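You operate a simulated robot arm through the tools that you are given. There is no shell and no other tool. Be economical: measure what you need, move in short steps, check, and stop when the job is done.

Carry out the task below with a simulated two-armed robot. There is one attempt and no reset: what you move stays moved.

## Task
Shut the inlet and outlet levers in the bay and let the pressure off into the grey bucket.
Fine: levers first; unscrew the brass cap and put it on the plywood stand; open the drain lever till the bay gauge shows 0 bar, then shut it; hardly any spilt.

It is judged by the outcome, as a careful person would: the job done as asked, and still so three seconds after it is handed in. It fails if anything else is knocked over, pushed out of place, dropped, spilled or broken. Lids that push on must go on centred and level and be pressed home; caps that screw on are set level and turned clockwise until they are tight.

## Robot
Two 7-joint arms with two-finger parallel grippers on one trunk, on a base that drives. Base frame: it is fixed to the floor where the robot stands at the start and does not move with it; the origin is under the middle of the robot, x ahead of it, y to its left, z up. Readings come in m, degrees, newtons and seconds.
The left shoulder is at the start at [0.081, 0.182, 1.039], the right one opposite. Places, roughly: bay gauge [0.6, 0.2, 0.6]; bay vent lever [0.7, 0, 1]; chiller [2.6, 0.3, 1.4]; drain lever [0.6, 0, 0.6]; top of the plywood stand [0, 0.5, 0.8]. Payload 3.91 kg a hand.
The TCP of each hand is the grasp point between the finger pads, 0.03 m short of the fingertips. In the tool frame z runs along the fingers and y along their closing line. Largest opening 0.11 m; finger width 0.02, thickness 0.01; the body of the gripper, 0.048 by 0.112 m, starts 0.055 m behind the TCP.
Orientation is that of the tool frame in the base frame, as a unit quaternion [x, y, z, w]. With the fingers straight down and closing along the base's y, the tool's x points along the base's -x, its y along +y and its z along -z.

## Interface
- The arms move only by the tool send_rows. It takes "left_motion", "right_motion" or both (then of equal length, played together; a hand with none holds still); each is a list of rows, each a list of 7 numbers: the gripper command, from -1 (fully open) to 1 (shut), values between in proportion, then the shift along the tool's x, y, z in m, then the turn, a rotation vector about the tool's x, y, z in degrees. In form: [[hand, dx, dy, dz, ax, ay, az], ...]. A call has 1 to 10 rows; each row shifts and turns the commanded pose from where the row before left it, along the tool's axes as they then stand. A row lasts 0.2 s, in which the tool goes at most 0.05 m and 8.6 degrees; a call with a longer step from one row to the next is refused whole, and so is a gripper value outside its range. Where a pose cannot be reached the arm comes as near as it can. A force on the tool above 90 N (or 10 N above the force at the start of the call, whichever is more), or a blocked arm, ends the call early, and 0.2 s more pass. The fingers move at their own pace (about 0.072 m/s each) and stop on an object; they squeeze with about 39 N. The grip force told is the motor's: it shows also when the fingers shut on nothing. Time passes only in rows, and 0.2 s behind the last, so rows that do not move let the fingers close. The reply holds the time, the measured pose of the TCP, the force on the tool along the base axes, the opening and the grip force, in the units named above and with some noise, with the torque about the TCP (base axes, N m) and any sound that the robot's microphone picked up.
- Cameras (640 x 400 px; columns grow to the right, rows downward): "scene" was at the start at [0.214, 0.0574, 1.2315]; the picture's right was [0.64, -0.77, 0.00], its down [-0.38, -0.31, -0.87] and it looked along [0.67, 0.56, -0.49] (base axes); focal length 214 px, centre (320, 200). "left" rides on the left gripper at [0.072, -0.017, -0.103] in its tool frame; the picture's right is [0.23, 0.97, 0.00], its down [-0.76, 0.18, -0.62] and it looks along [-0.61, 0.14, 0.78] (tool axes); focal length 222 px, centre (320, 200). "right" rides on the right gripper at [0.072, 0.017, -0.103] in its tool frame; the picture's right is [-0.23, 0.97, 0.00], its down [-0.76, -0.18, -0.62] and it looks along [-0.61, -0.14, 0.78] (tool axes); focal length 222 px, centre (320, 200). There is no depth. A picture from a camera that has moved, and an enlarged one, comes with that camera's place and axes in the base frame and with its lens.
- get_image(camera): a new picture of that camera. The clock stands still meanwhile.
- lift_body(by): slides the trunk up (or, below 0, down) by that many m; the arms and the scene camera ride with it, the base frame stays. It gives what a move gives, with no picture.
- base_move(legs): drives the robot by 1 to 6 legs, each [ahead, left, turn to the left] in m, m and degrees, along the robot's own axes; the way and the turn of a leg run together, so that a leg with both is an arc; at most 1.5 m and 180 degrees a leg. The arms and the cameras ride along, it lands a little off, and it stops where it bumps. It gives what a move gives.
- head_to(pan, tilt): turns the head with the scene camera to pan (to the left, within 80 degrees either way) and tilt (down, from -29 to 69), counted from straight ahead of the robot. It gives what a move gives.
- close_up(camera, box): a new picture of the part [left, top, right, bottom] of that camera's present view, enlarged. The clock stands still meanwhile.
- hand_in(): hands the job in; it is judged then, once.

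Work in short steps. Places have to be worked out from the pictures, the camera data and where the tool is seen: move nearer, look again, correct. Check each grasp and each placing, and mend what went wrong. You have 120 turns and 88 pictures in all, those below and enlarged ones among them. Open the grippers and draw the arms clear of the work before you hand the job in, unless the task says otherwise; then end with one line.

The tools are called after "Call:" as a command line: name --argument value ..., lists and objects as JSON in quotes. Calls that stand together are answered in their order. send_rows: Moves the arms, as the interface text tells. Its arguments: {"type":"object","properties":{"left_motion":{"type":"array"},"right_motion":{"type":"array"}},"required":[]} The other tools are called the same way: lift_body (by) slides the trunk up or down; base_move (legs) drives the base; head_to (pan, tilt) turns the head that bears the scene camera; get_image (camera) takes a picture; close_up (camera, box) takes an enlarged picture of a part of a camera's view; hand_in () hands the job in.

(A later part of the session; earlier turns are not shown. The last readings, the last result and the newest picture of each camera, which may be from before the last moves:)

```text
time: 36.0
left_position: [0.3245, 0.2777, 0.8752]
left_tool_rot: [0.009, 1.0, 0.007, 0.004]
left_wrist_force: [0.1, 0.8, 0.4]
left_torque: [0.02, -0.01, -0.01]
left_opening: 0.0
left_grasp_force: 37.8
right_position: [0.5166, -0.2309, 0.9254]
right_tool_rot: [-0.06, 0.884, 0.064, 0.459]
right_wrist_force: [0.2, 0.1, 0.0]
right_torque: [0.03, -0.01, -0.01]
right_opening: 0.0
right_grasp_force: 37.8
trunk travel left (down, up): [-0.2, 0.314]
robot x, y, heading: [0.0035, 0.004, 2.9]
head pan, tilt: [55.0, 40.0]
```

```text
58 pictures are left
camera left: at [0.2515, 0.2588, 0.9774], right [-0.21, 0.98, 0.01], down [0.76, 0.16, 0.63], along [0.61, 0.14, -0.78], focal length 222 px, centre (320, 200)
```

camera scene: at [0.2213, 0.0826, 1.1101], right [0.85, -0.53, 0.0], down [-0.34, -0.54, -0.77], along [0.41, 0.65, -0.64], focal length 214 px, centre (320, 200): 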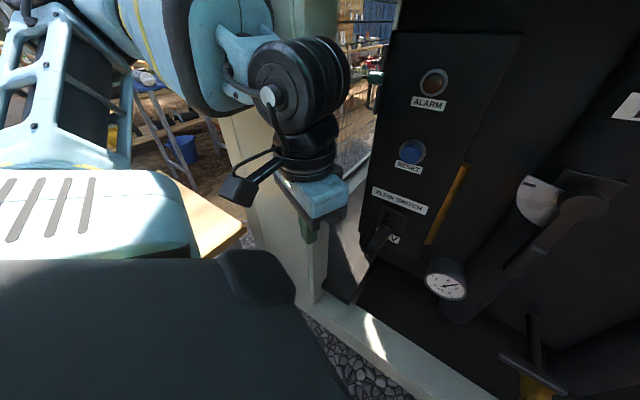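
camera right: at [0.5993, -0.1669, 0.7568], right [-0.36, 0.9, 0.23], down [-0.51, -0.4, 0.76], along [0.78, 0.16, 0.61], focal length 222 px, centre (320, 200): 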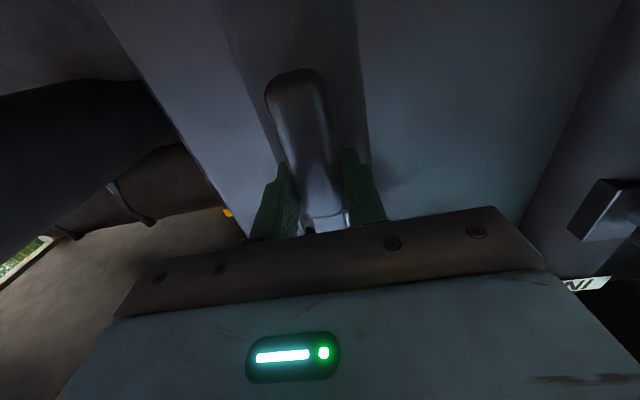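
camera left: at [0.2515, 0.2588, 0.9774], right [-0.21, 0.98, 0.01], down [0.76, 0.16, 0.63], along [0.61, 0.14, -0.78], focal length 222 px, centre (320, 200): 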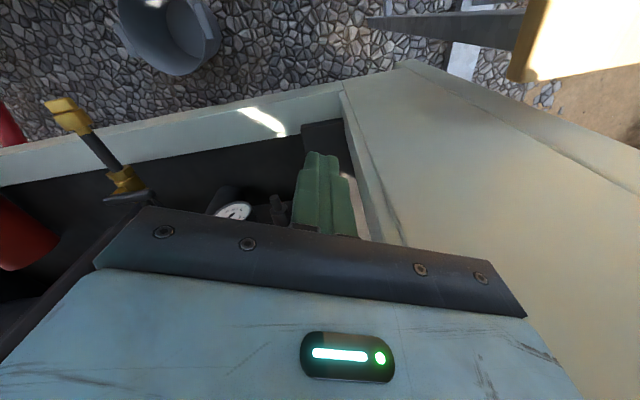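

The left wrist camera bumped the robot's own chest; there is too little room here. Backing the base a bit would give both arms space, so I check the right side first.

Call:
head_to --pan -75 --tilt 35

Call:
get_image --camera "scene"

```text
time: 38.1
left_position: [0.3247, 0.2775, 0.8758]
left_tool_rot: [0.008, 1.0, 0.006, 0.003]
left_wrist_force: [-0.4, 0.0, -0.1]
left_torque: [-0.01, 0.02, -0.02]
left_opening: 0.0001
left_grasp_force: 37.9
right_position: [0.5164, -0.2318, 0.9271]
right_tool_rot: [-0.061, 0.884, 0.065, 0.459]
right_wrist_force: [-0.5, -0.4, 0.3]
right_torque: [0.0, 0.0, -0.02]
right_opening: 0.0
right_grasp_force: 38.1
trunk travel left (down, up): [-0.2, 0.314]
robot x, y, heading: [-0.0009, 0.0032, 2.9]
head pan, tilt: [-75.0, 35.0]
```

```text
57 pictures are left
camera scene: at [0.2029, -0.0732, 1.1176], right [-0.95, -0.31, 0.0], down [-0.17, 0.55, -0.82], along [0.25, -0.78, -0.57], focal length 214 px, centre (320, 200)
```

scene: 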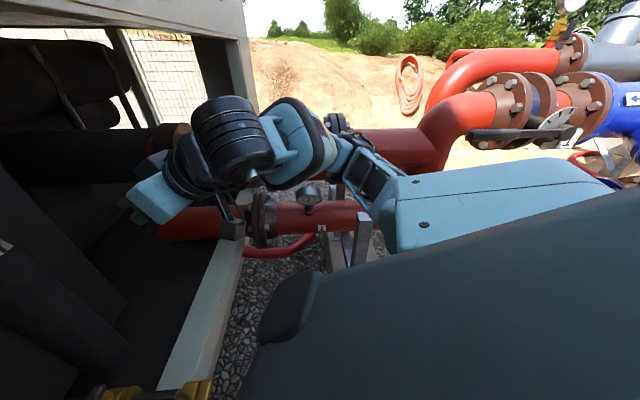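

The pipes run back and away from the robot, so reversing straight moves clear of them. I back up 0.15 m.

Call:
base_move --legs '[[-0.15, 0, 0]]'

Call:
head_to --pan 15 --tilt 35

Call:
get_image --camera "scene"

```text
time: 39.3
left_position: [0.2226, 0.2718, 0.8756]
left_tool_rot: [0.008, 1.0, 0.007, 0.004]
left_wrist_force: [0.3, -0.6, 0.7]
left_torque: [-0.01, -0.01, -0.01]
left_opening: 0.0003
left_grasp_force: 37.7
right_position: [0.4132, -0.2376, 0.9259]
right_tool_rot: [-0.06, 0.884, 0.064, 0.46]
right_wrist_force: [0.3, 1.2, -0.4]
right_torque: [0.01, 0.01, 0.02]
right_opening: 0.0
right_grasp_force: 37.7
trunk travel left (down, up): [-0.2, 0.314]
robot x, y, heading: [-0.1031, -0.0033, 2.5]
head pan, tilt: [-75.0, 35.0]
stopped in leg 1: the robot was blocked; the commanded pose is now the measured one
```

```text
time: 40.9
left_position: [0.2241, 0.2728, 0.874]
left_tool_rot: [0.01, 1.0, 0.006, 0.004]
left_wrist_force: [0.7, -0.5, 0.6]
left_torque: [0.0, 0.01, -0.02]
left_opening: 0.0001
left_grasp_force: 37.8
right_position: [0.4132, -0.2365, 0.9253]
right_tool_rot: [-0.059, 0.884, 0.064, 0.459]
right_wrist_force: [-0.1, 0.1, 1.6]
right_torque: [-0.01, -0.01, 0.0]
right_opening: 0.0
right_grasp_force: 37.9
trunk travel left (down, up): [-0.2, 0.314]
robot x, y, heading: [-0.1005, -0.0002, 2.7]
head pan, tilt: [15.0, 35.0]
```

```text
56 pictures are left
camera scene: at [0.1581, 0.0326, 1.1175], right [0.3, -0.95, 0.0], down [-0.55, -0.17, -0.82], along [0.78, 0.25, -0.57], focal length 214 px, centre (320, 200)
```

scene: 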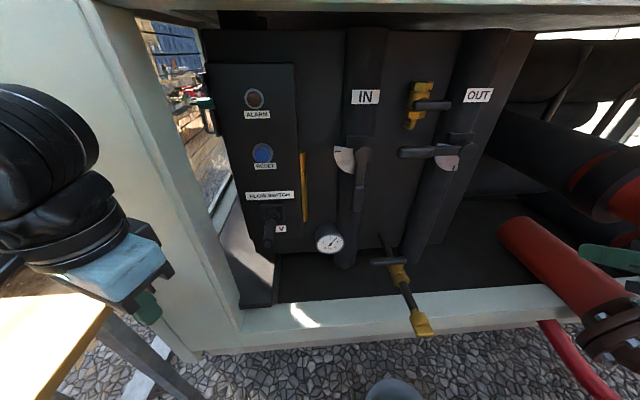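

The base stopped after 0.1 m, which already helps; the stand has not moved. Now I bring the left hand forward and then across in front of the bay.

Call:
send_rows --left_motion '[[1, -0.04, 0, 0, 0, 0, 0], [1, -0.036, 0, 0, 0, 0, 0], [1, -0.018, -0.045, 0, 0, 0, 0], [1, -0.018, -0.045, 0, 0, 0, 0], [1, -0.018, -0.045, 0, 0, 0, 0], [1, -0.018, -0.045, 0, 0, 0, 0]]'

```text
time: 42.3
left_position: [0.3512, 0.1336, 0.8751]
left_tool_rot: [0.006, 1.0, 0.006, 0.006]
left_wrist_force: [-0.2, -0.3, 0.4]
left_torque: [0.03, -0.02, -0.01]
left_opening: 0.0
left_grasp_force: 38.2
left hand out of reach, approached as far as the arm can: row 6
right_position: [0.4092, -0.2378, 0.9275]
right_tool_rot: [-0.059, 0.884, 0.065, 0.46]
right_wrist_force: [-0.5, -0.7, -0.2]
right_torque: [0.01, -0.01, 0.01]
right_opening: 0.0
right_grasp_force: 37.7
trunk travel left (down, up): [-0.2, 0.314]
robot x, y, heading: [-0.099, -0.0037, 2.9]
head pan, tilt: [15.0, 35.0]
```

The tool-down pose limits reach there. I pitch the left hand up while moving forward and right, towards a point in front and right of the IN lever.

Call:
send_rows --left_motion '[[1, -0.027, -0.018, 0.0075, 0, -8.2, 0], [1, -0.0257, -0.018, 0.011, 0, -8.2, 0], [1, -0.024, -0.018, 0.0146, 0, -8.2, 0], [1, -0.0213, -0.018, 0.018, 0, -8.2, 0], [1, -0.0186, -0.018, 0.021, 0, -8.2, 0], [1, -0.0155, -0.018, 0.0234, 0, -8.2, 0], [1, -0.012, -0.018, 0.0253, 0, -8.2, 0], [1, 0, 0, 0, 0, 0, 0]]'

Call:
get_image --camera "scene"

```text
time: 44.1
left_position: [0.5153, 0.1303, 0.8367]
left_tool_rot: [0.012, 0.879, 0.003, 0.477]
left_wrist_force: [0.5, -0.1, 0.1]
left_torque: [0.0, 0.02, 0.04]
left_opening: 0.0001
left_grasp_force: 37.4
left hand out of reach, approached as far as the arm can: row 1, 2, 3, 5, 7
right_position: [0.398, -0.241, 0.9338]
right_tool_rot: [-0.06, 0.88, 0.067, 0.467]
right_wrist_force: [0.5, -0.1, 0.0]
right_torque: [0.0, -0.01, 0.02]
right_opening: 0.0002
right_grasp_force: 38.1
trunk travel left (down, up): [-0.2, 0.314]
robot x, y, heading: [-0.1028, -0.0035, 2.7]
head pan, tilt: [15.0, 35.0]
```

```text
55 pictures are left
camera scene: at [0.1385, 0.0271, 1.1226], right [0.31, -0.95, 0.0], down [-0.53, -0.17, -0.83], along [0.79, 0.25, -0.56], focal length 214 px, centre (320, 200)
```

scene: 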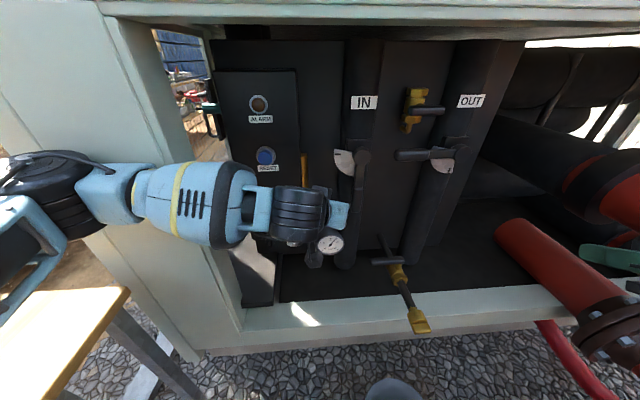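

The left forearm crosses the cabinet post and seems to press on it (the trunk leaned slightly), so this side is wrong for the left arm. I withdraw it along the same path and will use the right arm for IN as well.

Call:
send_rows --left_motion '[[1, 0.008, 0, -0.0227, 0, 8.2, 0], [1, 0.0113, 0, -0.0213, 0, 8.2, 0], [1, 0.0141, 0, -0.0195, 0, 8.2, 0], [1, 0.0167, 0, -0.0174, 0, 8.2, 0], [1, 0.019, 0, -0.015, 0, 8.2, 0], [1, 0.0211, 0, -0.0118, 0, 8.2, 0], [1, 0.0225, 0.01, -0.0087, 0, 8.2, 0]]'

Call:
send_rows --left_motion '[[1, 0.018, 0.045, 0, 0, 0, 0], [1, 0.018, 0.045, 0, 0, 0, 0], [1, 0.018, 0.045, 0, 0, 0, 0], [1, 0.04, 0, 0, 0, 0, 0]]'

Call:
get_image --camera "scene"

```text
time: 45.7
left_position: [0.3602, 0.1493, 0.8544]
left_tool_rot: [0.009, 1.0, 0.006, 0.003]
left_wrist_force: [1.0, 0.0, -0.4]
left_torque: [0.01, -0.01, -0.01]
left_opening: 0.0
left_grasp_force: 37.8
right_position: [0.4124, -0.2367, 0.9267]
right_tool_rot: [-0.059, 0.884, 0.064, 0.458]
right_wrist_force: [-0.5, -0.2, 0.5]
right_torque: [-0.01, 0.03, 0.0]
right_opening: 0.0
right_grasp_force: 38.0
trunk travel left (down, up): [-0.2, 0.314]
robot x, y, heading: [-0.1026, 0.0008, 2.5]
head pan, tilt: [15.0, 35.0]
```

```text
time: 46.7
left_position: [0.2685, 0.285, 0.8567]
left_tool_rot: [0.008, 1.0, 0.006, 0.003]
left_wrist_force: [0.1, -0.1, 0.3]
left_torque: [0.03, -0.04, 0.01]
left_opening: 0.0001
left_grasp_force: 37.6
right_position: [0.4147, -0.2364, 0.9253]
right_tool_rot: [-0.059, 0.884, 0.064, 0.458]
right_wrist_force: [-0.6, 0.0, -0.5]
right_torque: [0.01, 0.03, 0.04]
right_opening: 0.0
right_grasp_force: 38.0
trunk travel left (down, up): [-0.2, 0.314]
robot x, y, heading: [-0.102, -0.0045, 2.9]
head pan, tilt: [15.0, 35.0]
```

```text
54 pictures are left
camera scene: at [0.1576, 0.0324, 1.1177], right [0.3, -0.95, 0.0], down [-0.55, -0.17, -0.82], along [0.78, 0.25, -0.57], focal length 214 px, centre (320, 200)
```

scene: 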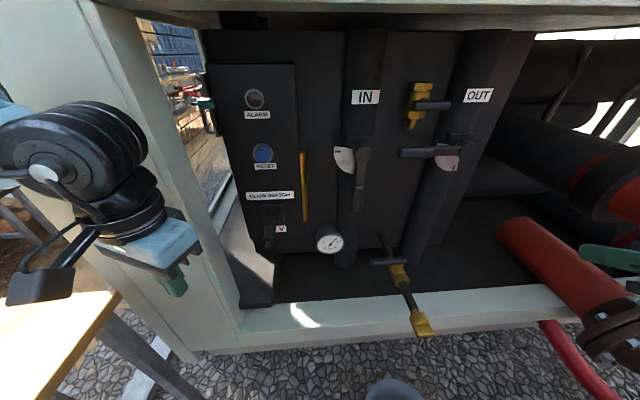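

The trunk is back to normal. Now the right hand goes left in front of the bay and then in towards the right side of the IN lever.

Call:
send_rows --right_motion '[[1, 0, 0.045, 0.01, 0, 0, 0], [1, 0, 0.045, 0.01, 0, 0, 0], [1, 0, 0.045, 0.01, 0, 0, 0], [1, 0, 0.045, 0.01, 0, 0, 0], [1, -0.002, 0.023, 0.04, 0, 0, 0], [1, -0.002, 0, 0.045, 0, 0, 0], [1, -0.003, 0, 0.045, 0, 0, 0], [1, 0, 0, 0.04, 0, 0, 0], [1, 0, 0, 0, 0, 0, 0]]'

Call:
get_image --camera "scene"

```text
time: 48.7
left_position: [0.2696, 0.2836, 0.8564]
left_tool_rot: [0.009, 1.0, 0.006, 0.004]
left_wrist_force: [0.1, 0.2, 0.1]
left_torque: [0.02, -0.02, 0.0]
left_opening: 0.0
left_grasp_force: 38.2
right_position: [0.5556, -0.0016, 0.823]
right_tool_rot: [-0.06, 0.884, 0.064, 0.46]
right_wrist_force: [-0.9, 0.6, -0.1]
right_torque: [0.0, 0.02, 0.0]
right_opening: 0.0
right_grasp_force: 37.7
trunk travel left (down, up): [-0.2, 0.314]
robot x, y, heading: [-0.1032, -0.0027, 2.6]
head pan, tilt: [15.0, 35.0]
```

```text
53 pictures are left
camera scene: at [0.1579, 0.0326, 1.1176], right [0.3, -0.95, 0.0], down [-0.55, -0.17, -0.82], along [0.78, 0.25, -0.57], focal length 214 px, centre (320, 200)
```

scene: 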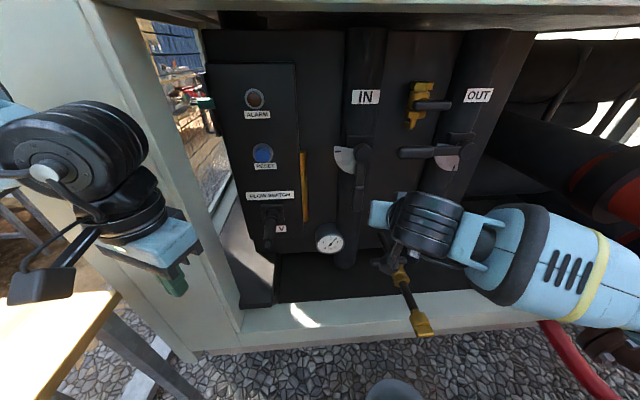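

Well within reach. I advance to the lever's plane and push it left to about 45°.

Call:
send_rows --right_motion '[[1, -0.0147, 0.0058, 0.0215, 0, 0, 0], [1, -0.0147, 0.0058, 0.0215, 0, 0, 0], [1, -0.0147, 0.0058, 0.0215, 0, 0, 0], [1, 0.0048, 0.0273, -0.0041, 0, 0, 0], [1, 0.0033, 0.0142, -0.0016, 0, 0, 0], [1, 0.0033, 0.0142, -0.0016, 0, 0, 0], [1, 0.0001, 0.0142, -0.0037, 0, 0, 0], [1, 0.0001, 0.0142, -0.0037, 0, 0, 0], [1, -0.003, 0.0132, -0.0056, 0, 0, 0], [1, -0.003, 0.0132, -0.0056, 0, 0, 0]]'

Call:
get_image --camera "scene"

```text
time: 50.9
left_position: [0.2705, 0.2833, 0.8559]
left_tool_rot: [0.008, 1.0, 0.006, 0.003]
left_wrist_force: [0.1, -0.9, 0.4]
left_torque: [0.01, 0.02, 0.0]
left_opening: 0.0002
left_grasp_force: 37.8
right_position: [0.584, 0.1348, 0.8403]
right_tool_rot: [-0.061, 0.885, 0.066, 0.457]
right_wrist_force: [-2.1, -4.0, -0.9]
right_torque: [0.02, -0.04, 0.03]
right_opening: 0.0001
right_grasp_force: 38.1
trunk travel left (down, up): [-0.2, 0.314]
robot x, y, heading: [-0.1015, -0.0026, 2.5]
head pan, tilt: [15.0, 35.0]
```

```text
52 pictures are left
camera scene: at [0.1579, 0.0326, 1.1176], right [0.3, -0.95, 0.0], down [-0.55, -0.17, -0.82], along [0.78, 0.25, -0.57], focal length 214 px, centre (320, 200)
```

scene: 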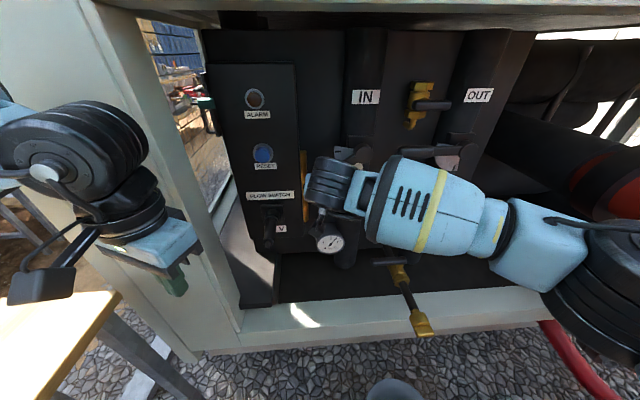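

The control box is close on the left, so I finish with the finger nearer the hub (6.5 cm radius) to keep the hand clear of it.

Call:
send_rows --right_motion '[[1, -0.0121, -0.0053, -0.0068, 0, 0, 0], [1, -0.0121, -0.0053, -0.0068, 0, 0, 0], [1, -0.0121, -0.0053, -0.0068, 0, 0, 0], [1, -0.0089, 0.0123, -0.0094, 0, 0, 0], [1, -0.006, 0.0044, -0.0051, 0, 0, 0], [1, -0.006, 0.0044, -0.0051, 0, 0, 0], [1, -0.004, 0.0003, -0.0028, 0, 0, 0], [1, 0, 0, 0, 0, 0, 0]]'

Call:
get_image --camera "scene"

```text
time: 52.7
left_position: [0.2707, 0.2811, 0.856]
left_tool_rot: [0.009, 1.0, 0.007, 0.003]
left_wrist_force: [-0.6, -0.6, 0.2]
left_torque: [-0.01, 0.01, 0.01]
left_opening: 0.0001
left_grasp_force: 38.0
right_position: [0.5842, 0.1294, 0.9064]
right_tool_rot: [-0.058, 0.89, 0.059, 0.449]
right_wrist_force: [-26.2, -25.7, -45.9]
right_torque: [-0.31, -0.44, 0.38]
right_opening: 0.0
right_grasp_force: 38.1
trunk travel left (down, up): [-0.2, 0.314]
robot x, y, heading: [-0.1017, -0.0043, 2.8]
head pan, tilt: [15.0, 35.0]
```

```text
51 pictures are left
camera scene: at [0.159, 0.0304, 1.1171], right [0.3, -0.95, 0.0], down [-0.55, -0.17, -0.82], along [0.78, 0.25, -0.57], focal length 214 px, centre (320, 200)
```

scene: 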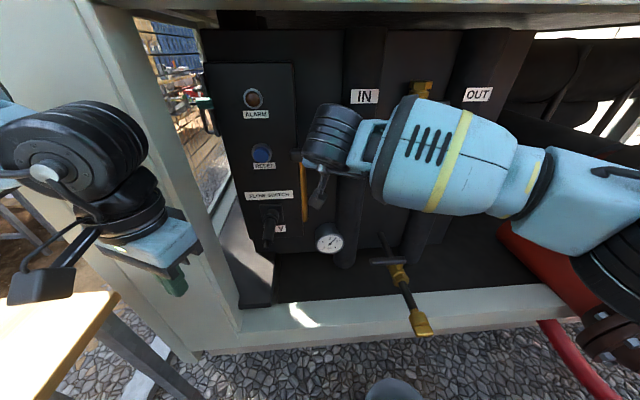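

Strong resistance, so the lever is likely at its stop. I ease down and withdraw to look.

Call:
send_rows --right_motion '[[1, 0.02, -0.006, 0.0115, 0, 0, 0], [1, 0.0165, -0.0065, -0.024, 0, 0, 0], [1, 0.0165, -0.0065, -0.024, 0, 0, 0], [1, 0.0165, -0.0065, -0.024, 0, 0, 0], [1, 0, -0.04, -0.02, 0, 0, 0], [1, 0, -0.04, -0.02, 0, 0, 0], [1, 0, -0.04, -0.02, 0, 0, 0], [1, 0, -0.04, -0.025, 0, 0, 0]]'

Call:
get_image --camera "scene"

Call:
close_up --camera "scene" --box '[290, 110, 490, 235]'

```text
time: 54.5
left_position: [0.268, 0.284, 0.857]
left_tool_rot: [0.007, 1.0, 0.006, 0.004]
left_wrist_force: [0.9, -0.6, -0.5]
left_torque: [-0.01, 0.01, 0.03]
left_opening: 0.0001
left_grasp_force: 37.2
right_position: [0.4582, -0.0791, 0.9327]
right_tool_rot: [-0.06, 0.884, 0.065, 0.459]
right_wrist_force: [-0.3, 0.1, 0.5]
right_torque: [0.0, 0.03, 0.0]
right_opening: 0.0001
right_grasp_force: 37.6
trunk travel left (down, up): [-0.2, 0.314]
robot x, y, heading: [-0.1004, -0.003, 2.9]
head pan, tilt: [15.0, 35.0]
```

```text
50 pictures are left
camera scene: at [0.1578, 0.0319, 1.1177], right [0.3, -0.95, 0.0], down [-0.55, -0.17, -0.82], along [0.78, 0.25, -0.57], focal length 214 px, centre (320, 200)
```

scene: 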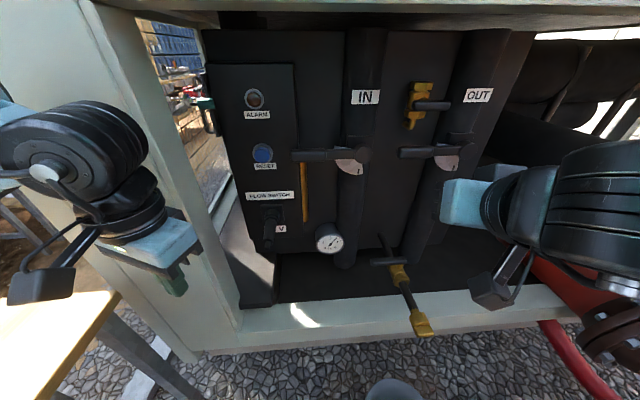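

```text
3.20 times, centred on (390, 172) of scene
camera zoom: at [0.1578, 0.0319, 1.1177], right [0.3, -0.95, 0.0], down [-0.55, -0.17, -0.82], along [0.78, 0.25, -0.57], focal length 686 px, centre (96, 288)
```

zoom: 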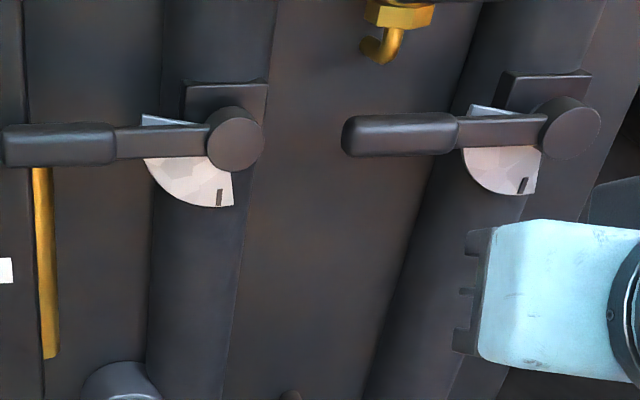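

Both IN and OUT levers are shut. Now the drain: I take a close look at the cap, drain lever and bucket.

Call:
close_up --camera "scene" --box '[340, 230, 480, 340]'

Call:
head_to --pan -10 --tilt 60

Call:
get_image --camera "scene"

Call:
get_image --camera "right"

```text
3.64 times, centred on (410, 285) of scene
camera zoom: at [0.1578, 0.0319, 1.1177], right [0.3, -0.95, 0.0], down [-0.55, -0.17, -0.82], along [0.78, 0.25, -0.57], focal length 780 px, centre (-7, -109)
```

zoom: 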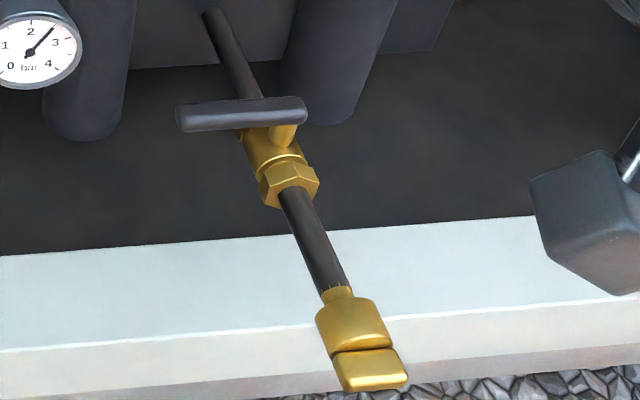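

```text
time: 55.4
left_position: [0.2691, 0.284, 0.8567]
left_tool_rot: [0.009, 1.0, 0.006, 0.004]
left_wrist_force: [-0.6, -0.5, 0.6]
left_torque: [0.01, 0.02, 0.02]
left_opening: 0.0
left_grasp_force: 38.0
right_position: [0.4586, -0.0787, 0.9323]
right_tool_rot: [-0.059, 0.884, 0.064, 0.459]
right_wrist_force: [-0.2, -0.3, -0.8]
right_torque: [0.01, -0.02, 0.0]
right_opening: 0.0
right_grasp_force: 37.6
trunk travel left (down, up): [-0.2, 0.314]
robot x, y, heading: [-0.0993, -0.0047, 2.6]
head pan, tilt: [-10.0, 60.0]
```

```text
47 pictures are left
camera scene: at [0.1404, -0.0025, 1.0833], right [-0.13, -0.99, 0.0], down [-0.86, 0.11, -0.5], along [0.5, -0.06, -0.87], focal length 214 px, centre (320, 200)
```

scene: 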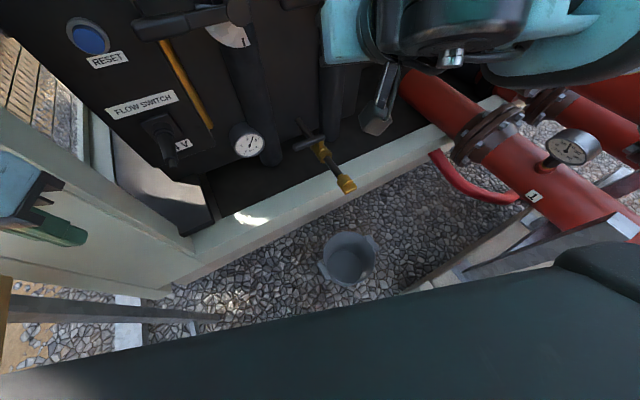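

```text
46 pictures are left
camera right: at [0.3312, -0.083, 0.9324], right [-0.03, 0.97, 0.24], down [-0.04, -0.24, 0.97], along [1.0, 0.02, 0.04], focal length 222 px, centre (320, 200)
```

right: 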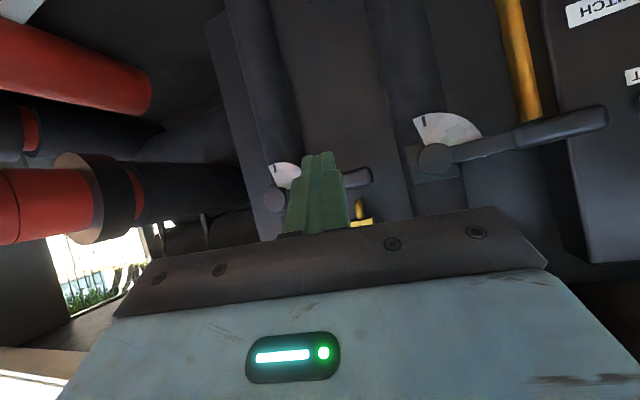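

Cap is near (0.455, -0.117, 0.60), its axis horizontal along the bay's inward direction; the bucket stands below and in front. I'll grip it coaxially with the right hand: first lower the hand, then raise the trunk so the arm has room above.

Call:
send_rows --right_motion '[[-1, 0.0368, -0.0027, 0.0258, 0, 0, 0], [-1, 0.0368, -0.0027, 0.0258, 0, 0, 0], [-1, 0.0368, -0.0027, 0.0258, 0, 0, 0], [-1, 0.0368, -0.0027, 0.0258, 0, 0, 0]]'

Call:
lift_body --by 0.12

```text
time: 56.4
left_position: [0.2693, 0.2839, 0.8565]
left_tool_rot: [0.009, 1.0, 0.006, 0.004]
left_wrist_force: [0.7, 0.1, 0.5]
left_torque: [-0.04, 0.03, 0.0]
left_opening: 0.0
left_grasp_force: 37.7
right_position: [0.4591, -0.0748, 0.7499]
right_tool_rot: [-0.059, 0.885, 0.064, 0.458]
right_wrist_force: [-0.2, 0.0, 0.3]
right_torque: [-0.02, -0.02, 0.01]
right_opening: 0.11
right_grasp_force: 0.1
trunk travel left (down, up): [-0.2, 0.314]
robot x, y, heading: [-0.1007, -0.0005, 2.6]
head pan, tilt: [-10.0, 60.0]
```

```text
time: 57.9
left_position: [0.2712, 0.2877, 0.974]
left_tool_rot: [0.009, 1.0, 0.007, 0.002]
left_wrist_force: [0.2, 0.2, 0.0]
left_torque: [0.01, 0.01, 0.01]
left_opening: 0.0
left_grasp_force: 38.2
right_position: [0.4603, -0.0753, 0.8707]
right_tool_rot: [-0.06, 0.885, 0.065, 0.458]
right_wrist_force: [-0.4, 0.1, -0.4]
right_torque: [-0.04, -0.02, -0.01]
right_opening: 0.11
right_grasp_force: 0.1
trunk travel left (down, up): [-0.32, 0.194]
robot x, y, heading: [-0.0996, -0.0009, 2.7]
head pan, tilt: [-10.0, 60.0]
```

Now I turn the right hand to point level along the bay direction while lowering it above the cap.

Call:
send_rows --right_motion '[[-1, 0, 0, 0, -4.1, 0.3, -2.9], [-1, 0, 0, 0, -4.1, 0.3, -2.8], [-1, 0.0246, -0.009, 0.0172, 0, -7, 0], [-1, 0.0264, -0.009, 0.014, 0, -7, 0], [-1, 0.028, -0.009, 0.0108, 0, -7, 0], [-1, 0.029, -0.009, 0.0073, 0, -7, 0], [-1, 0.0298, -0.009, 0.0036, 0, -7, 0], [-1, 0, 0, 0, 0, 0, 0]]'

Call:
get_image --camera "scene"

```text
time: 59.7
left_position: [0.2717, 0.2869, 0.9749]
left_tool_rot: [0.008, 1.0, 0.006, 0.004]
left_wrist_force: [-0.5, -0.2, 0.2]
left_torque: [0.01, 0.03, 0.02]
left_opening: 0.0
left_grasp_force: 37.7
right_position: [0.4519, -0.1165, 0.8032]
right_tool_rot: [-0.147, 0.81, 0.165, 0.543]
right_wrist_force: [-1.0, 0.5, -0.5]
right_torque: [0.04, 0.0, 0.02]
right_opening: 0.1101
right_grasp_force: 0.1
right hand out of reach, approached as far as the arm can: row 3, 4, 5, 6
trunk travel left (down, up): [-0.32, 0.194]
robot x, y, heading: [-0.1005, -0.0059, 2.6]
head pan, tilt: [-10.0, 60.0]
```

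```text
45 pictures are left
camera scene: at [0.1047, -0.0047, 1.2079], right [-0.13, -0.99, 0.0], down [-0.86, 0.11, -0.5], along [0.5, -0.06, -0.87], focal length 214 px, centre (320, 200)
```

scene: 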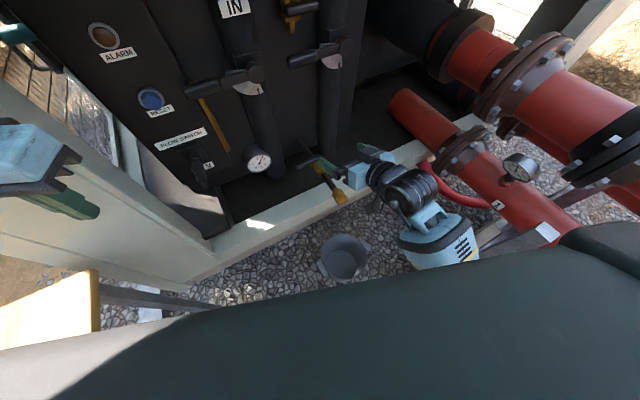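

The level pose is out of reach here. I'll restand the robot square behind the cap (heading about 22°, further right); first I lift and fold the right hand so the elbow is high.

Call:
send_rows --right_motion '[[-1, -0.028, 0, -0.0108, 0, 7, 0], [-1, -0.0264, 0, -0.014, 0, 7, 0], [-1, -0.0246, 0, -0.0172, 0, 7, 0], [-1, -0.0223, 0, -0.02, 0, 7, 0], [-1, -0.0197, 0, -0.0226, 0, 7, 0], [-1, -0.0168, 0, -0.0249, 0, 7, 0], [-1, -0.0136, 0, -0.0267, 0, 7, 0], [-1, -0.01, 0, -0.028, 0, 7, 0]]'

Call:
head_to --pan -65 --tilt 45

Call:
get_image --camera "scene"

```text
time: 61.5
left_position: [0.2722, 0.288, 0.9754]
left_tool_rot: [0.009, 1.0, 0.005, 0.004]
left_wrist_force: [0.6, 0.0, 0.1]
left_torque: [-0.02, -0.02, -0.01]
left_opening: 0.0001
left_grasp_force: 37.3
right_position: [0.4615, -0.1371, 1.0432]
right_tool_rot: [-0.206, 0.971, 0.074, 0.099]
right_wrist_force: [-0.9, 0.1, 0.7]
right_torque: [0.01, -0.01, -0.01]
right_opening: 0.11
right_grasp_force: 0.0
trunk travel left (down, up): [-0.32, 0.194]
robot x, y, heading: [-0.1053, -0.0058, 2.6]
head pan, tilt: [-10.0, 60.0]
```

```text
time: 62.8
left_position: [0.2723, 0.2869, 0.9746]
left_tool_rot: [0.008, 1.0, 0.006, 0.004]
left_wrist_force: [0.4, -0.4, 0.3]
left_torque: [0.01, -0.02, -0.02]
left_opening: 0.0002
left_grasp_force: 37.8
right_position: [0.4625, -0.1366, 1.0438]
right_tool_rot: [-0.206, 0.97, 0.075, 0.1]
right_wrist_force: [0.3, -0.2, -0.2]
right_torque: [-0.01, 0.01, 0.01]
right_opening: 0.1099
right_grasp_force: 0.0
trunk travel left (down, up): [-0.32, 0.194]
robot x, y, heading: [-0.101, -0.0003, 2.5]
head pan, tilt: [-65.0, 45.0]
```

```text
44 pictures are left
camera scene: at [0.0759, -0.0678, 1.2274], right [-0.88, -0.47, 0.0], down [-0.33, 0.63, -0.71], along [0.33, -0.63, -0.71], focal length 214 px, centre (320, 200)
```

scene: 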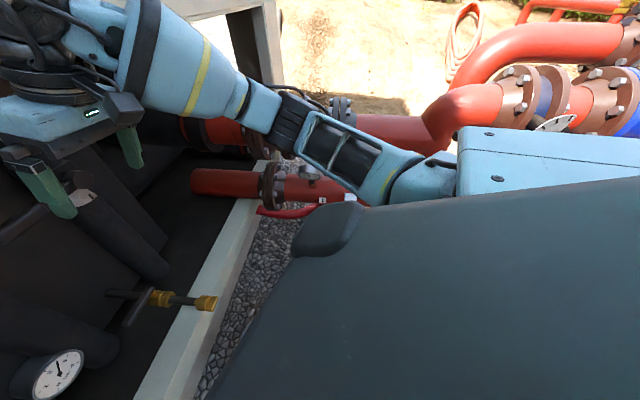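

The elbow is now high above the pipes. I drive in small legs: right while turning left.

Call:
base_move --legs '[[0, -0.1, 10]]'

Call:
head_to --pan -75 --tilt 60

Call:
get_image --camera "scene"

```text
time: 64.3
left_position: [0.2302, 0.2481, 0.9744]
left_tool_rot: [-0.075, 0.997, 0.006, 0.003]
left_wrist_force: [0.6, -0.7, -0.2]
left_torque: [-0.02, 0.03, -0.01]
left_opening: 0.0003
left_grasp_force: 37.6
right_position: [0.4892, -0.1373, 1.0436]
right_tool_rot: [-0.288, 0.949, 0.084, 0.094]
right_wrist_force: [0.1, -0.8, -0.7]
right_torque: [0.01, 0.0, 0.04]
right_opening: 0.1101
right_grasp_force: 0.1
trunk travel left (down, up): [-0.32, 0.194]
robot x, y, heading: [-0.0884, -0.0973, 12.5]
head pan, tilt: [-65.0, 45.0]
```

```text
time: 65.1
left_position: [0.2298, 0.2494, 0.9741]
left_tool_rot: [-0.076, 0.997, 0.006, 0.003]
left_wrist_force: [0.2, -1.1, 0.5]
left_torque: [-0.03, 0.01, 0.03]
left_opening: 0.0
left_grasp_force: 37.4
right_position: [0.488, -0.138, 1.0433]
right_tool_rot: [-0.288, 0.95, 0.084, 0.093]
right_wrist_force: [0.3, 0.0, 0.0]
right_torque: [0.03, 0.01, 0.0]
right_opening: 0.1102
right_grasp_force: 0.0
trunk travel left (down, up): [-0.32, 0.194]
robot x, y, heading: [-0.0871, -0.0962, 12.6]
head pan, tilt: [-75.0, 60.0]
```

```text
43 pictures are left
camera scene: at [0.0786, -0.1292, 1.208], right [-0.89, -0.46, 0.0], down [-0.4, 0.77, -0.5], along [0.23, -0.44, -0.87], focal length 214 px, centre (320, 200)
```

scene: 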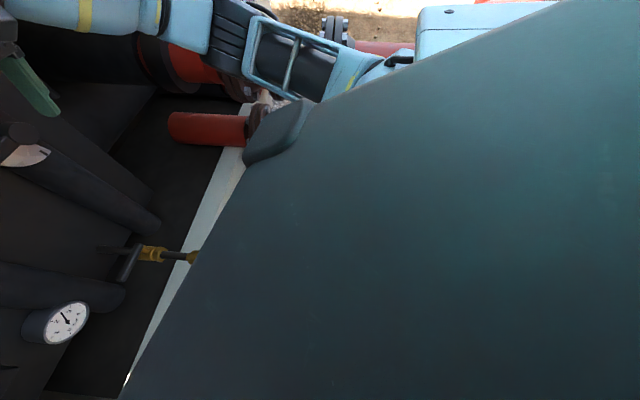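

Smooth. Second leg: a little back, right and the remaining turn.

Call:
base_move --legs '[[-0.09, -0.12, 9.5]]'

Call:
head_to --pan 0 --tilt 50

Call:
get_image --camera "scene"

```text
time: 66.8
left_position: [0.1126, 0.1675, 0.9752]
left_tool_rot: [-0.151, 0.989, 0.007, 0.003]
left_wrist_force: [-0.3, -0.5, -0.6]
left_torque: [0.01, -0.01, 0.05]
left_opening: 0.0
left_grasp_force: 37.5
right_position: [0.4264, -0.1743, 1.0435]
right_tool_rot: [-0.358, 0.925, 0.09, 0.087]
right_wrist_force: [-0.6, -1.1, 0.1]
right_torque: [-0.03, -0.01, 0.0]
right_opening: 0.1098
right_grasp_force: 0.0
trunk travel left (down, up): [-0.32, 0.194]
robot x, y, heading: [-0.1488, -0.2246, 21.2]
head pan, tilt: [-75.0, 60.0]
```

```text
time: 68.3
left_position: [0.115, 0.1675, 0.974]
left_tool_rot: [-0.151, 0.989, 0.007, 0.003]
left_wrist_force: [0.0, -0.3, 0.3]
left_torque: [-0.03, 0.0, 0.01]
left_opening: 0.0
left_grasp_force: 38.1
right_position: [0.428, -0.1747, 1.0438]
right_tool_rot: [-0.357, 0.926, 0.091, 0.087]
right_wrist_force: [0.6, 0.7, 0.2]
right_torque: [0.01, -0.01, -0.02]
right_opening: 0.1099
right_grasp_force: 0.0
trunk travel left (down, up): [-0.32, 0.194]
robot x, y, heading: [-0.1482, -0.2237, 20.8]
head pan, tilt: [0.0, 50.0]
```

```text
42 pictures are left
camera scene: at [0.0527, -0.1468, 1.2205], right [0.36, -0.93, 0.0], down [-0.72, -0.27, -0.64], along [0.6, 0.23, -0.77], focal length 214 px, centre (320, 200)
```

scene: 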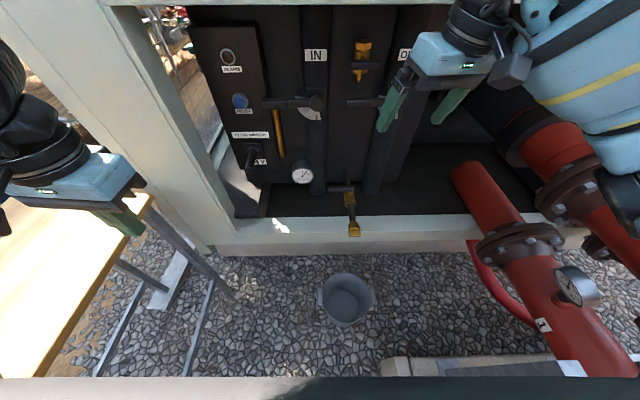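

The stance is now square to the bay with the cap and bucket in clear view. I lower the trunk 0.12 m and level the right hand above the cap.

Call:
lift_body --by -0.12

Call:
send_rows --right_motion '[[-1, 0, 0, 0, 1.5, -0.7, 6.5], [-1, 0, 0, 0, 1.5, -0.7, 6.5], [-1, 0, 0, 0, 1.5, -0.7, 6.5], [-1, 0, 0, 0, 6.4, 0, 0], [-1, 0.0001, 0.005, 0.0225, 0, -8.2, 0], [-1, 0.0032, 0.005, 0.0223, 0, -8.2, 0], [-1, 0.0063, 0.005, 0.0216, 0, -8.2, 0], [-1, 0.0096, 0.005, 0.0204, 0, -8.2, 0], [-1, 0.0123, 0.005, 0.0189, 0, -8.2, 0]]'

Call:
send_rows --right_motion '[[-1, 0.0149, 0.005, 0.0169, 0, -8.2, 0], [-1, 0.0171, 0.005, 0.0147, 0, -8.2, 0], [-1, 0.019, 0.005, 0.0122, 0, -8.2, 0], [-1, 0.0206, 0.005, 0.0091, 0, -8.2, 0], [-1, 0, 0, 0, 0, -3.5, 0], [-1, 0, 0, 0, 0, 0, 0]]'

Call:
get_image --camera "scene"

```text
time: 69.8
left_position: [0.1133, 0.1674, 0.8545]
left_tool_rot: [-0.151, 0.989, 0.007, 0.002]
left_wrist_force: [-0.4, 0.5, 0.4]
left_torque: [-0.01, 0.0, -0.01]
left_opening: 0.0
left_grasp_force: 37.3
right_position: [0.4277, -0.1747, 0.9241]
right_tool_rot: [-0.359, 0.925, 0.089, 0.087]
right_wrist_force: [-0.8, -0.1, 0.6]
right_torque: [0.0, -0.01, -0.02]
right_opening: 0.11
right_grasp_force: 0.0
trunk travel left (down, up): [-0.2, 0.314]
robot x, y, heading: [-0.1476, -0.2215, 20.9]
head pan, tilt: [0.0, 50.0]
```

```text
time: 71.8
left_position: [0.1141, 0.1684, 0.8537]
left_tool_rot: [-0.15, 0.989, 0.007, 0.002]
left_wrist_force: [0.0, -0.7, 0.6]
left_torque: [-0.02, 0.0, -0.01]
left_opening: 0.0001
left_grasp_force: 37.5
right_position: [0.4427, -0.1424, 0.8153]
right_tool_rot: [-0.167, 0.875, 0.083, 0.447]
right_wrist_force: [0.8, 0.9, 0.3]
right_torque: [-0.02, 0.01, 0.0]
right_opening: 0.1101
right_grasp_force: 0.2
trunk travel left (down, up): [-0.2, 0.314]
robot x, y, heading: [-0.1508, -0.2256, 21.2]
head pan, tilt: [0.0, 50.0]
```

```text
time: 73.2
left_position: [0.114, 0.1678, 0.8546]
left_tool_rot: [-0.15, 0.989, 0.007, 0.002]
left_wrist_force: [0.8, -0.2, -0.2]
left_torque: [0.02, 0.01, -0.02]
left_opening: 0.0
left_grasp_force: 37.3
right_position: [0.4149, -0.0639, 0.7669]
right_tool_rot: [-0.132, 0.693, 0.129, 0.697]
right_wrist_force: [-0.1, 0.0, -0.2]
right_torque: [-0.02, -0.02, -0.01]
right_opening: 0.1099
right_grasp_force: 0.1
right hand out of reach, approached as far as the arm can: row 3, 4, 5
trunk travel left (down, up): [-0.2, 0.314]
robot x, y, heading: [-0.1489, -0.2287, 21.0]
head pan, tilt: [0.0, 50.0]
```

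```text
41 pictures are left
camera scene: at [0.0865, -0.1337, 1.0958], right [0.36, -0.93, 0.0], down [-0.72, -0.27, -0.64], along [0.6, 0.23, -0.77], focal length 214 px, centre (320, 200)
```

scene: 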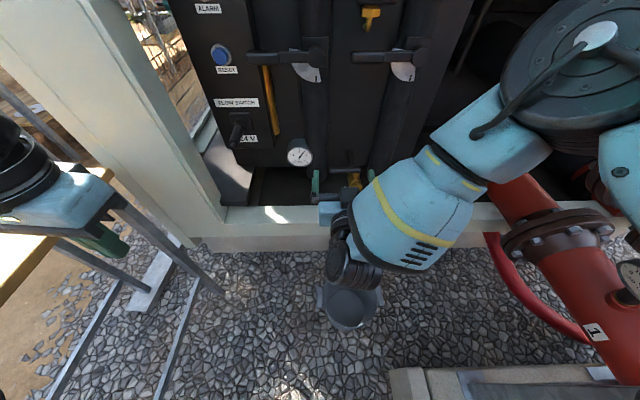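

The hand is level but sits about 6 cm left of the cap and higher; rather than stretch, I shift the base right and later lower the trunk. First I raise the left hand so that it stays clear of the stand.

Call:
send_rows --left_motion '[[1, 0, 0, -0.045, 0, 0, 0], [1, 0, 0, -0.045, 0, 0, 0], [1, 0, 0, -0.045, 0, 0, 0], [1, 0, 0, -0.035, 0, 0, 0]]'

Call:
base_move --legs '[[0.01, -0.064, 1]]'

Call:
get_image --camera "right"

Call:
get_image --camera "scene"

```text
time: 74.2
left_position: [0.1161, 0.1629, 1.0272]
left_tool_rot: [-0.15, 0.989, 0.007, 0.001]
left_wrist_force: [-0.9, 0.2, -0.7]
left_torque: [0.01, -0.04, 0.02]
left_opening: 0.0002
left_grasp_force: 37.8
right_position: [0.4149, -0.0631, 0.7653]
right_tool_rot: [-0.131, 0.694, 0.129, 0.696]
right_wrist_force: [0.1, -0.1, 0.1]
right_torque: [0.01, 0.0, 0.01]
right_opening: 0.1098
right_grasp_force: 0.0
trunk travel left (down, up): [-0.2, 0.314]
robot x, y, heading: [-0.1499, -0.2229, 20.9]
head pan, tilt: [0.0, 50.0]
```

```text
time: 74.9
left_position: [0.1155, 0.1632, 1.026]
left_tool_rot: [-0.15, 0.989, 0.007, 0.002]
left_wrist_force: [0.2, -0.3, 0.3]
left_torque: [0.01, 0.02, 0.0]
left_opening: 0.0
left_grasp_force: 38.1
right_position: [0.4156, -0.0645, 0.7673]
right_tool_rot: [-0.132, 0.694, 0.129, 0.696]
right_wrist_force: [-0.2, -0.3, 0.0]
right_torque: [-0.03, -0.02, -0.01]
right_opening: 0.1099
right_grasp_force: 0.0
trunk travel left (down, up): [-0.2, 0.314]
robot x, y, heading: [-0.1527, -0.2228, 20.9]
head pan, tilt: [0.0, 50.0]
stopped in leg 1: the robot was blocked; the commanded pose is now the measured one
```

```text
40 pictures are left
camera right: at [0.3124, -0.087, 0.6936], right [-0.35, 0.91, 0.22], down [-0.52, -0.39, 0.76], along [0.78, 0.15, 0.61], focal length 222 px, centre (320, 200)
```

right: 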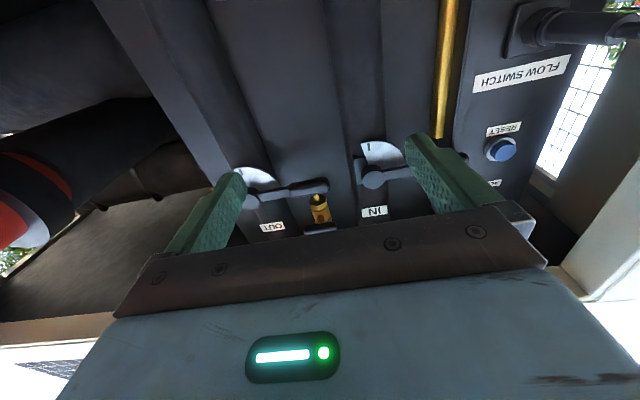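

```text
39 pictures are left
camera scene: at [0.0864, -0.1337, 1.0958], right [0.36, -0.93, 0.0], down [-0.71, -0.28, -0.64], along [0.6, 0.23, -0.77], focal length 214 px, centre (320, 200)
```

scene: 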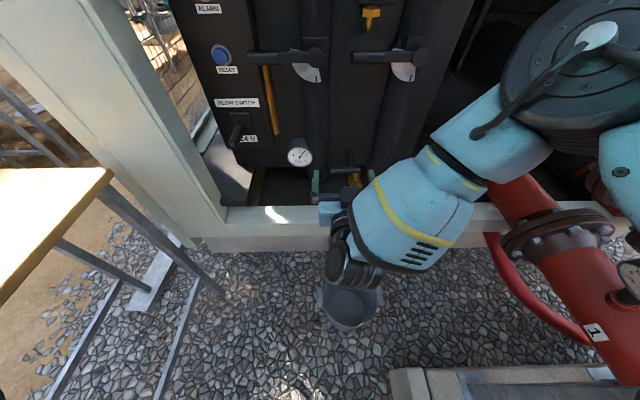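

The base is blocked on the right (a concrete block). I try shifting the hand right with the arm at this height instead.

Call:
send_rows --right_motion '[[-1, 0, -0.02, 0, 0, 0, 0], [-1, 0, -0.02, 0, 0, 0, 0], [-1, 0, -0.024, 0.01, 0, 0, 0], [-1, 0, 0, 0, 0, 0, 0]]'

```text
time: 75.9
left_position: [0.1165, 0.1625, 1.0276]
left_tool_rot: [-0.151, 0.989, 0.007, 0.001]
left_wrist_force: [0.3, -0.3, -0.5]
left_torque: [0.0, -0.02, 0.01]
left_opening: 0.0
left_grasp_force: 37.4
right_position: [0.419, -0.086, 0.7931]
right_tool_rot: [-0.129, 0.695, 0.127, 0.696]
right_wrist_force: [1.1, -0.1, -0.7]
right_torque: [-0.02, 0.0, 0.01]
right_opening: 0.1099
right_grasp_force: 0.1
right hand out of reach, approached as far as the arm can: row 1, 2, 3
trunk travel left (down, up): [-0.2, 0.314]
robot x, y, heading: [-0.1497, -0.2264, 20.9]
head pan, tilt: [0.0, 50.0]
```

Reach to the right improves when the arm is more extended, so I back the base up 0.1 m.

Call:
base_move --legs '[[-0.1, 0, 0]]'

```text
time: 77.1
left_position: [0.0225, 0.1265, 1.0266]
left_tool_rot: [-0.15, 0.989, 0.006, 0.003]
left_wrist_force: [-1.1, 1.5, -0.2]
left_torque: [0.01, -0.01, 0.01]
left_opening: 0.0001
left_grasp_force: 37.7
right_position: [0.3235, -0.124, 0.7938]
right_tool_rot: [-0.129, 0.695, 0.126, 0.696]
right_wrist_force: [0.1, -1.4, 0.2]
right_torque: [0.04, 0.02, 0.0]
right_opening: 0.1098
right_grasp_force: 0.1
trunk travel left (down, up): [-0.2, 0.314]
robot x, y, heading: [-0.2389, -0.264, 20.9]
head pan, tilt: [0.0, 50.0]
```

Now I lower the hand in front of the cap with the arm: down 0.19 m and right 4 cm.

Call:
send_rows --right_motion '[[-1, 0.039, -0.009, 0.008, 0, 0, 0], [-1, 0.039, -0.009, 0.008, 0, 0, 0], [-1, 0.039, -0.009, 0.008, 0, 0, 0], [-1, 0.039, -0.009, 0, 0, 0, 0], [-1, 0.038, -0.007, 0, 0, 0, 0], [-1, 0, 0, 0, 0, 0, 0]]'

Call:
head_to --pan 60 --tilt 40

Call:
get_image --camera "scene"

```text
time: 78.5
left_position: [0.0231, 0.1265, 1.0264]
left_tool_rot: [-0.149, 0.989, 0.006, 0.001]
left_wrist_force: [-1.1, -0.6, 0.7]
left_torque: [0.04, 0.01, 0.01]
left_opening: 0.0
left_grasp_force: 37.2
right_position: [0.2871, -0.0639, 0.6863]
right_tool_rot: [-0.126, 0.698, 0.123, 0.694]
right_wrist_force: [0.2, -0.5, 0.9]
right_torque: [0.0, -0.02, 0.03]
right_opening: 0.1097
right_grasp_force: 0.0
right hand out of reach, approached as far as the arm can: row 1, 2, 3, 4, 5
trunk travel left (down, up): [-0.2, 0.314]
robot x, y, heading: [-0.2427, -0.2628, 20.9]
head pan, tilt: [0.0, 50.0]
```

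```text
time: 79.8
left_position: [0.0236, 0.1277, 1.0264]
left_tool_rot: [-0.149, 0.989, 0.006, 0.002]
left_wrist_force: [-0.1, -0.6, 0.3]
left_torque: [-0.05, -0.01, -0.02]
left_opening: 0.0001
left_grasp_force: 37.6
right_position: [0.2878, -0.0634, 0.6879]
right_tool_rot: [-0.126, 0.699, 0.122, 0.693]
right_wrist_force: [0.0, -0.2, 0.2]
right_torque: [-0.01, -0.03, 0.01]
right_opening: 0.1099
right_grasp_force: 0.1
trunk travel left (down, up): [-0.2, 0.314]
robot x, y, heading: [-0.243, -0.2602, 20.8]
head pan, tilt: [60.0, 40.0]
```

```text
38 pictures are left
camera scene: at [-0.0657, -0.1137, 1.11], right [0.99, -0.16, 0.0], down [-0.1, -0.63, -0.77], along [0.12, 0.76, -0.64], focal length 214 px, centre (320, 200)
```

scene: 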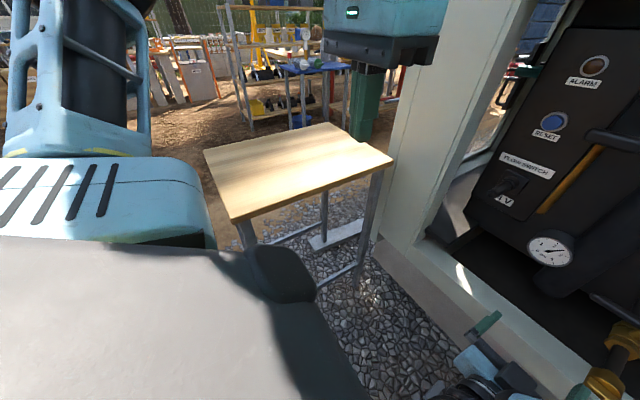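

The plywood stand is empty and clear of the left arm. I raise the right hand relative to the shoulder and lower the trunk 0.2 m, which should give reach to the right.

Call:
send_rows --right_motion '[[-1, -0.03, -0.02, 0, 0, 0, 0], [-1, -0.03, -0.02, 0, 0, 0, 0], [-1, -0.03, -0.02, 0, 0, 0, 0], [-1, -0.03, -0.01, 0, 0, 0, 0]]'

Call:
lift_body --by -0.2

Call:
head_to --pan 0 --tilt 35

Call:
get_image --camera "scene"

```text
time: 80.8
left_position: [0.0224, 0.1266, 1.0274]
left_tool_rot: [-0.149, 0.989, 0.007, 0.002]
left_wrist_force: [-0.2, -0.2, 0.0]
left_torque: [-0.01, -0.02, -0.01]
left_opening: 0.0
left_grasp_force: 37.3
right_position: [0.3096, -0.1272, 0.8087]
right_tool_rot: [-0.129, 0.695, 0.127, 0.696]
right_wrist_force: [-0.3, 0.0, -0.2]
right_torque: [0.03, -0.02, 0.01]
right_opening: 0.1101
right_grasp_force: 0.0
trunk travel left (down, up): [-0.2, 0.314]
robot x, y, heading: [-0.24, -0.2593, 20.9]
head pan, tilt: [60.0, 40.0]
```

```text
time: 82.9
left_position: [0.0228, 0.1263, 0.8269]
left_tool_rot: [-0.149, 0.989, 0.006, 0.003]
left_wrist_force: [-0.4, 0.8, -0.1]
left_torque: [0.01, 0.04, -0.03]
left_opening: 0.0001
left_grasp_force: 38.0
right_position: [0.312, -0.1308, 0.6061]
right_tool_rot: [-0.13, 0.695, 0.127, 0.696]
right_wrist_force: [-0.1, -0.6, 0.0]
right_torque: [-0.01, -0.01, -0.04]
right_opening: 0.1101
right_grasp_force: 0.0
trunk travel left (down, up): [0.0, 0.514]
robot x, y, heading: [-0.2457, -0.2614, 21.0]
head pan, tilt: [60.0, 40.0]
```

```text
time: 84.2
left_position: [0.0234, 0.1263, 0.8256]
left_tool_rot: [-0.149, 0.989, 0.006, 0.002]
left_wrist_force: [-0.5, -0.2, 0.3]
left_torque: [0.0, 0.0, -0.02]
left_opening: 0.0002
left_grasp_force: 37.7
right_position: [0.3114, -0.1311, 0.6067]
right_tool_rot: [-0.129, 0.695, 0.127, 0.696]
right_wrist_force: [0.0, -0.1, -0.3]
right_torque: [-0.05, 0.02, 0.02]
right_opening: 0.1098
right_grasp_force: 0.2
trunk travel left (down, up): [0.0, 0.514]
robot x, y, heading: [-0.2436, -0.2596, 20.7]
head pan, tilt: [0.0, 35.0]
```

```text
37 pictures are left
camera scene: at [0.0676, -0.1415, 0.9071], right [0.36, -0.93, 0.0], down [-0.54, -0.21, -0.82], along [0.76, 0.29, -0.57], focal length 214 px, centre (320, 200)
```

scene: 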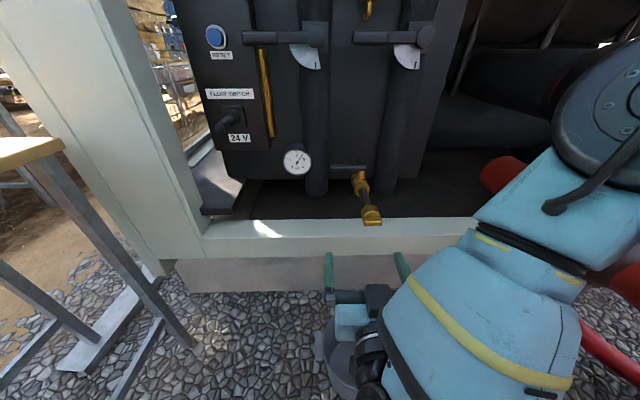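

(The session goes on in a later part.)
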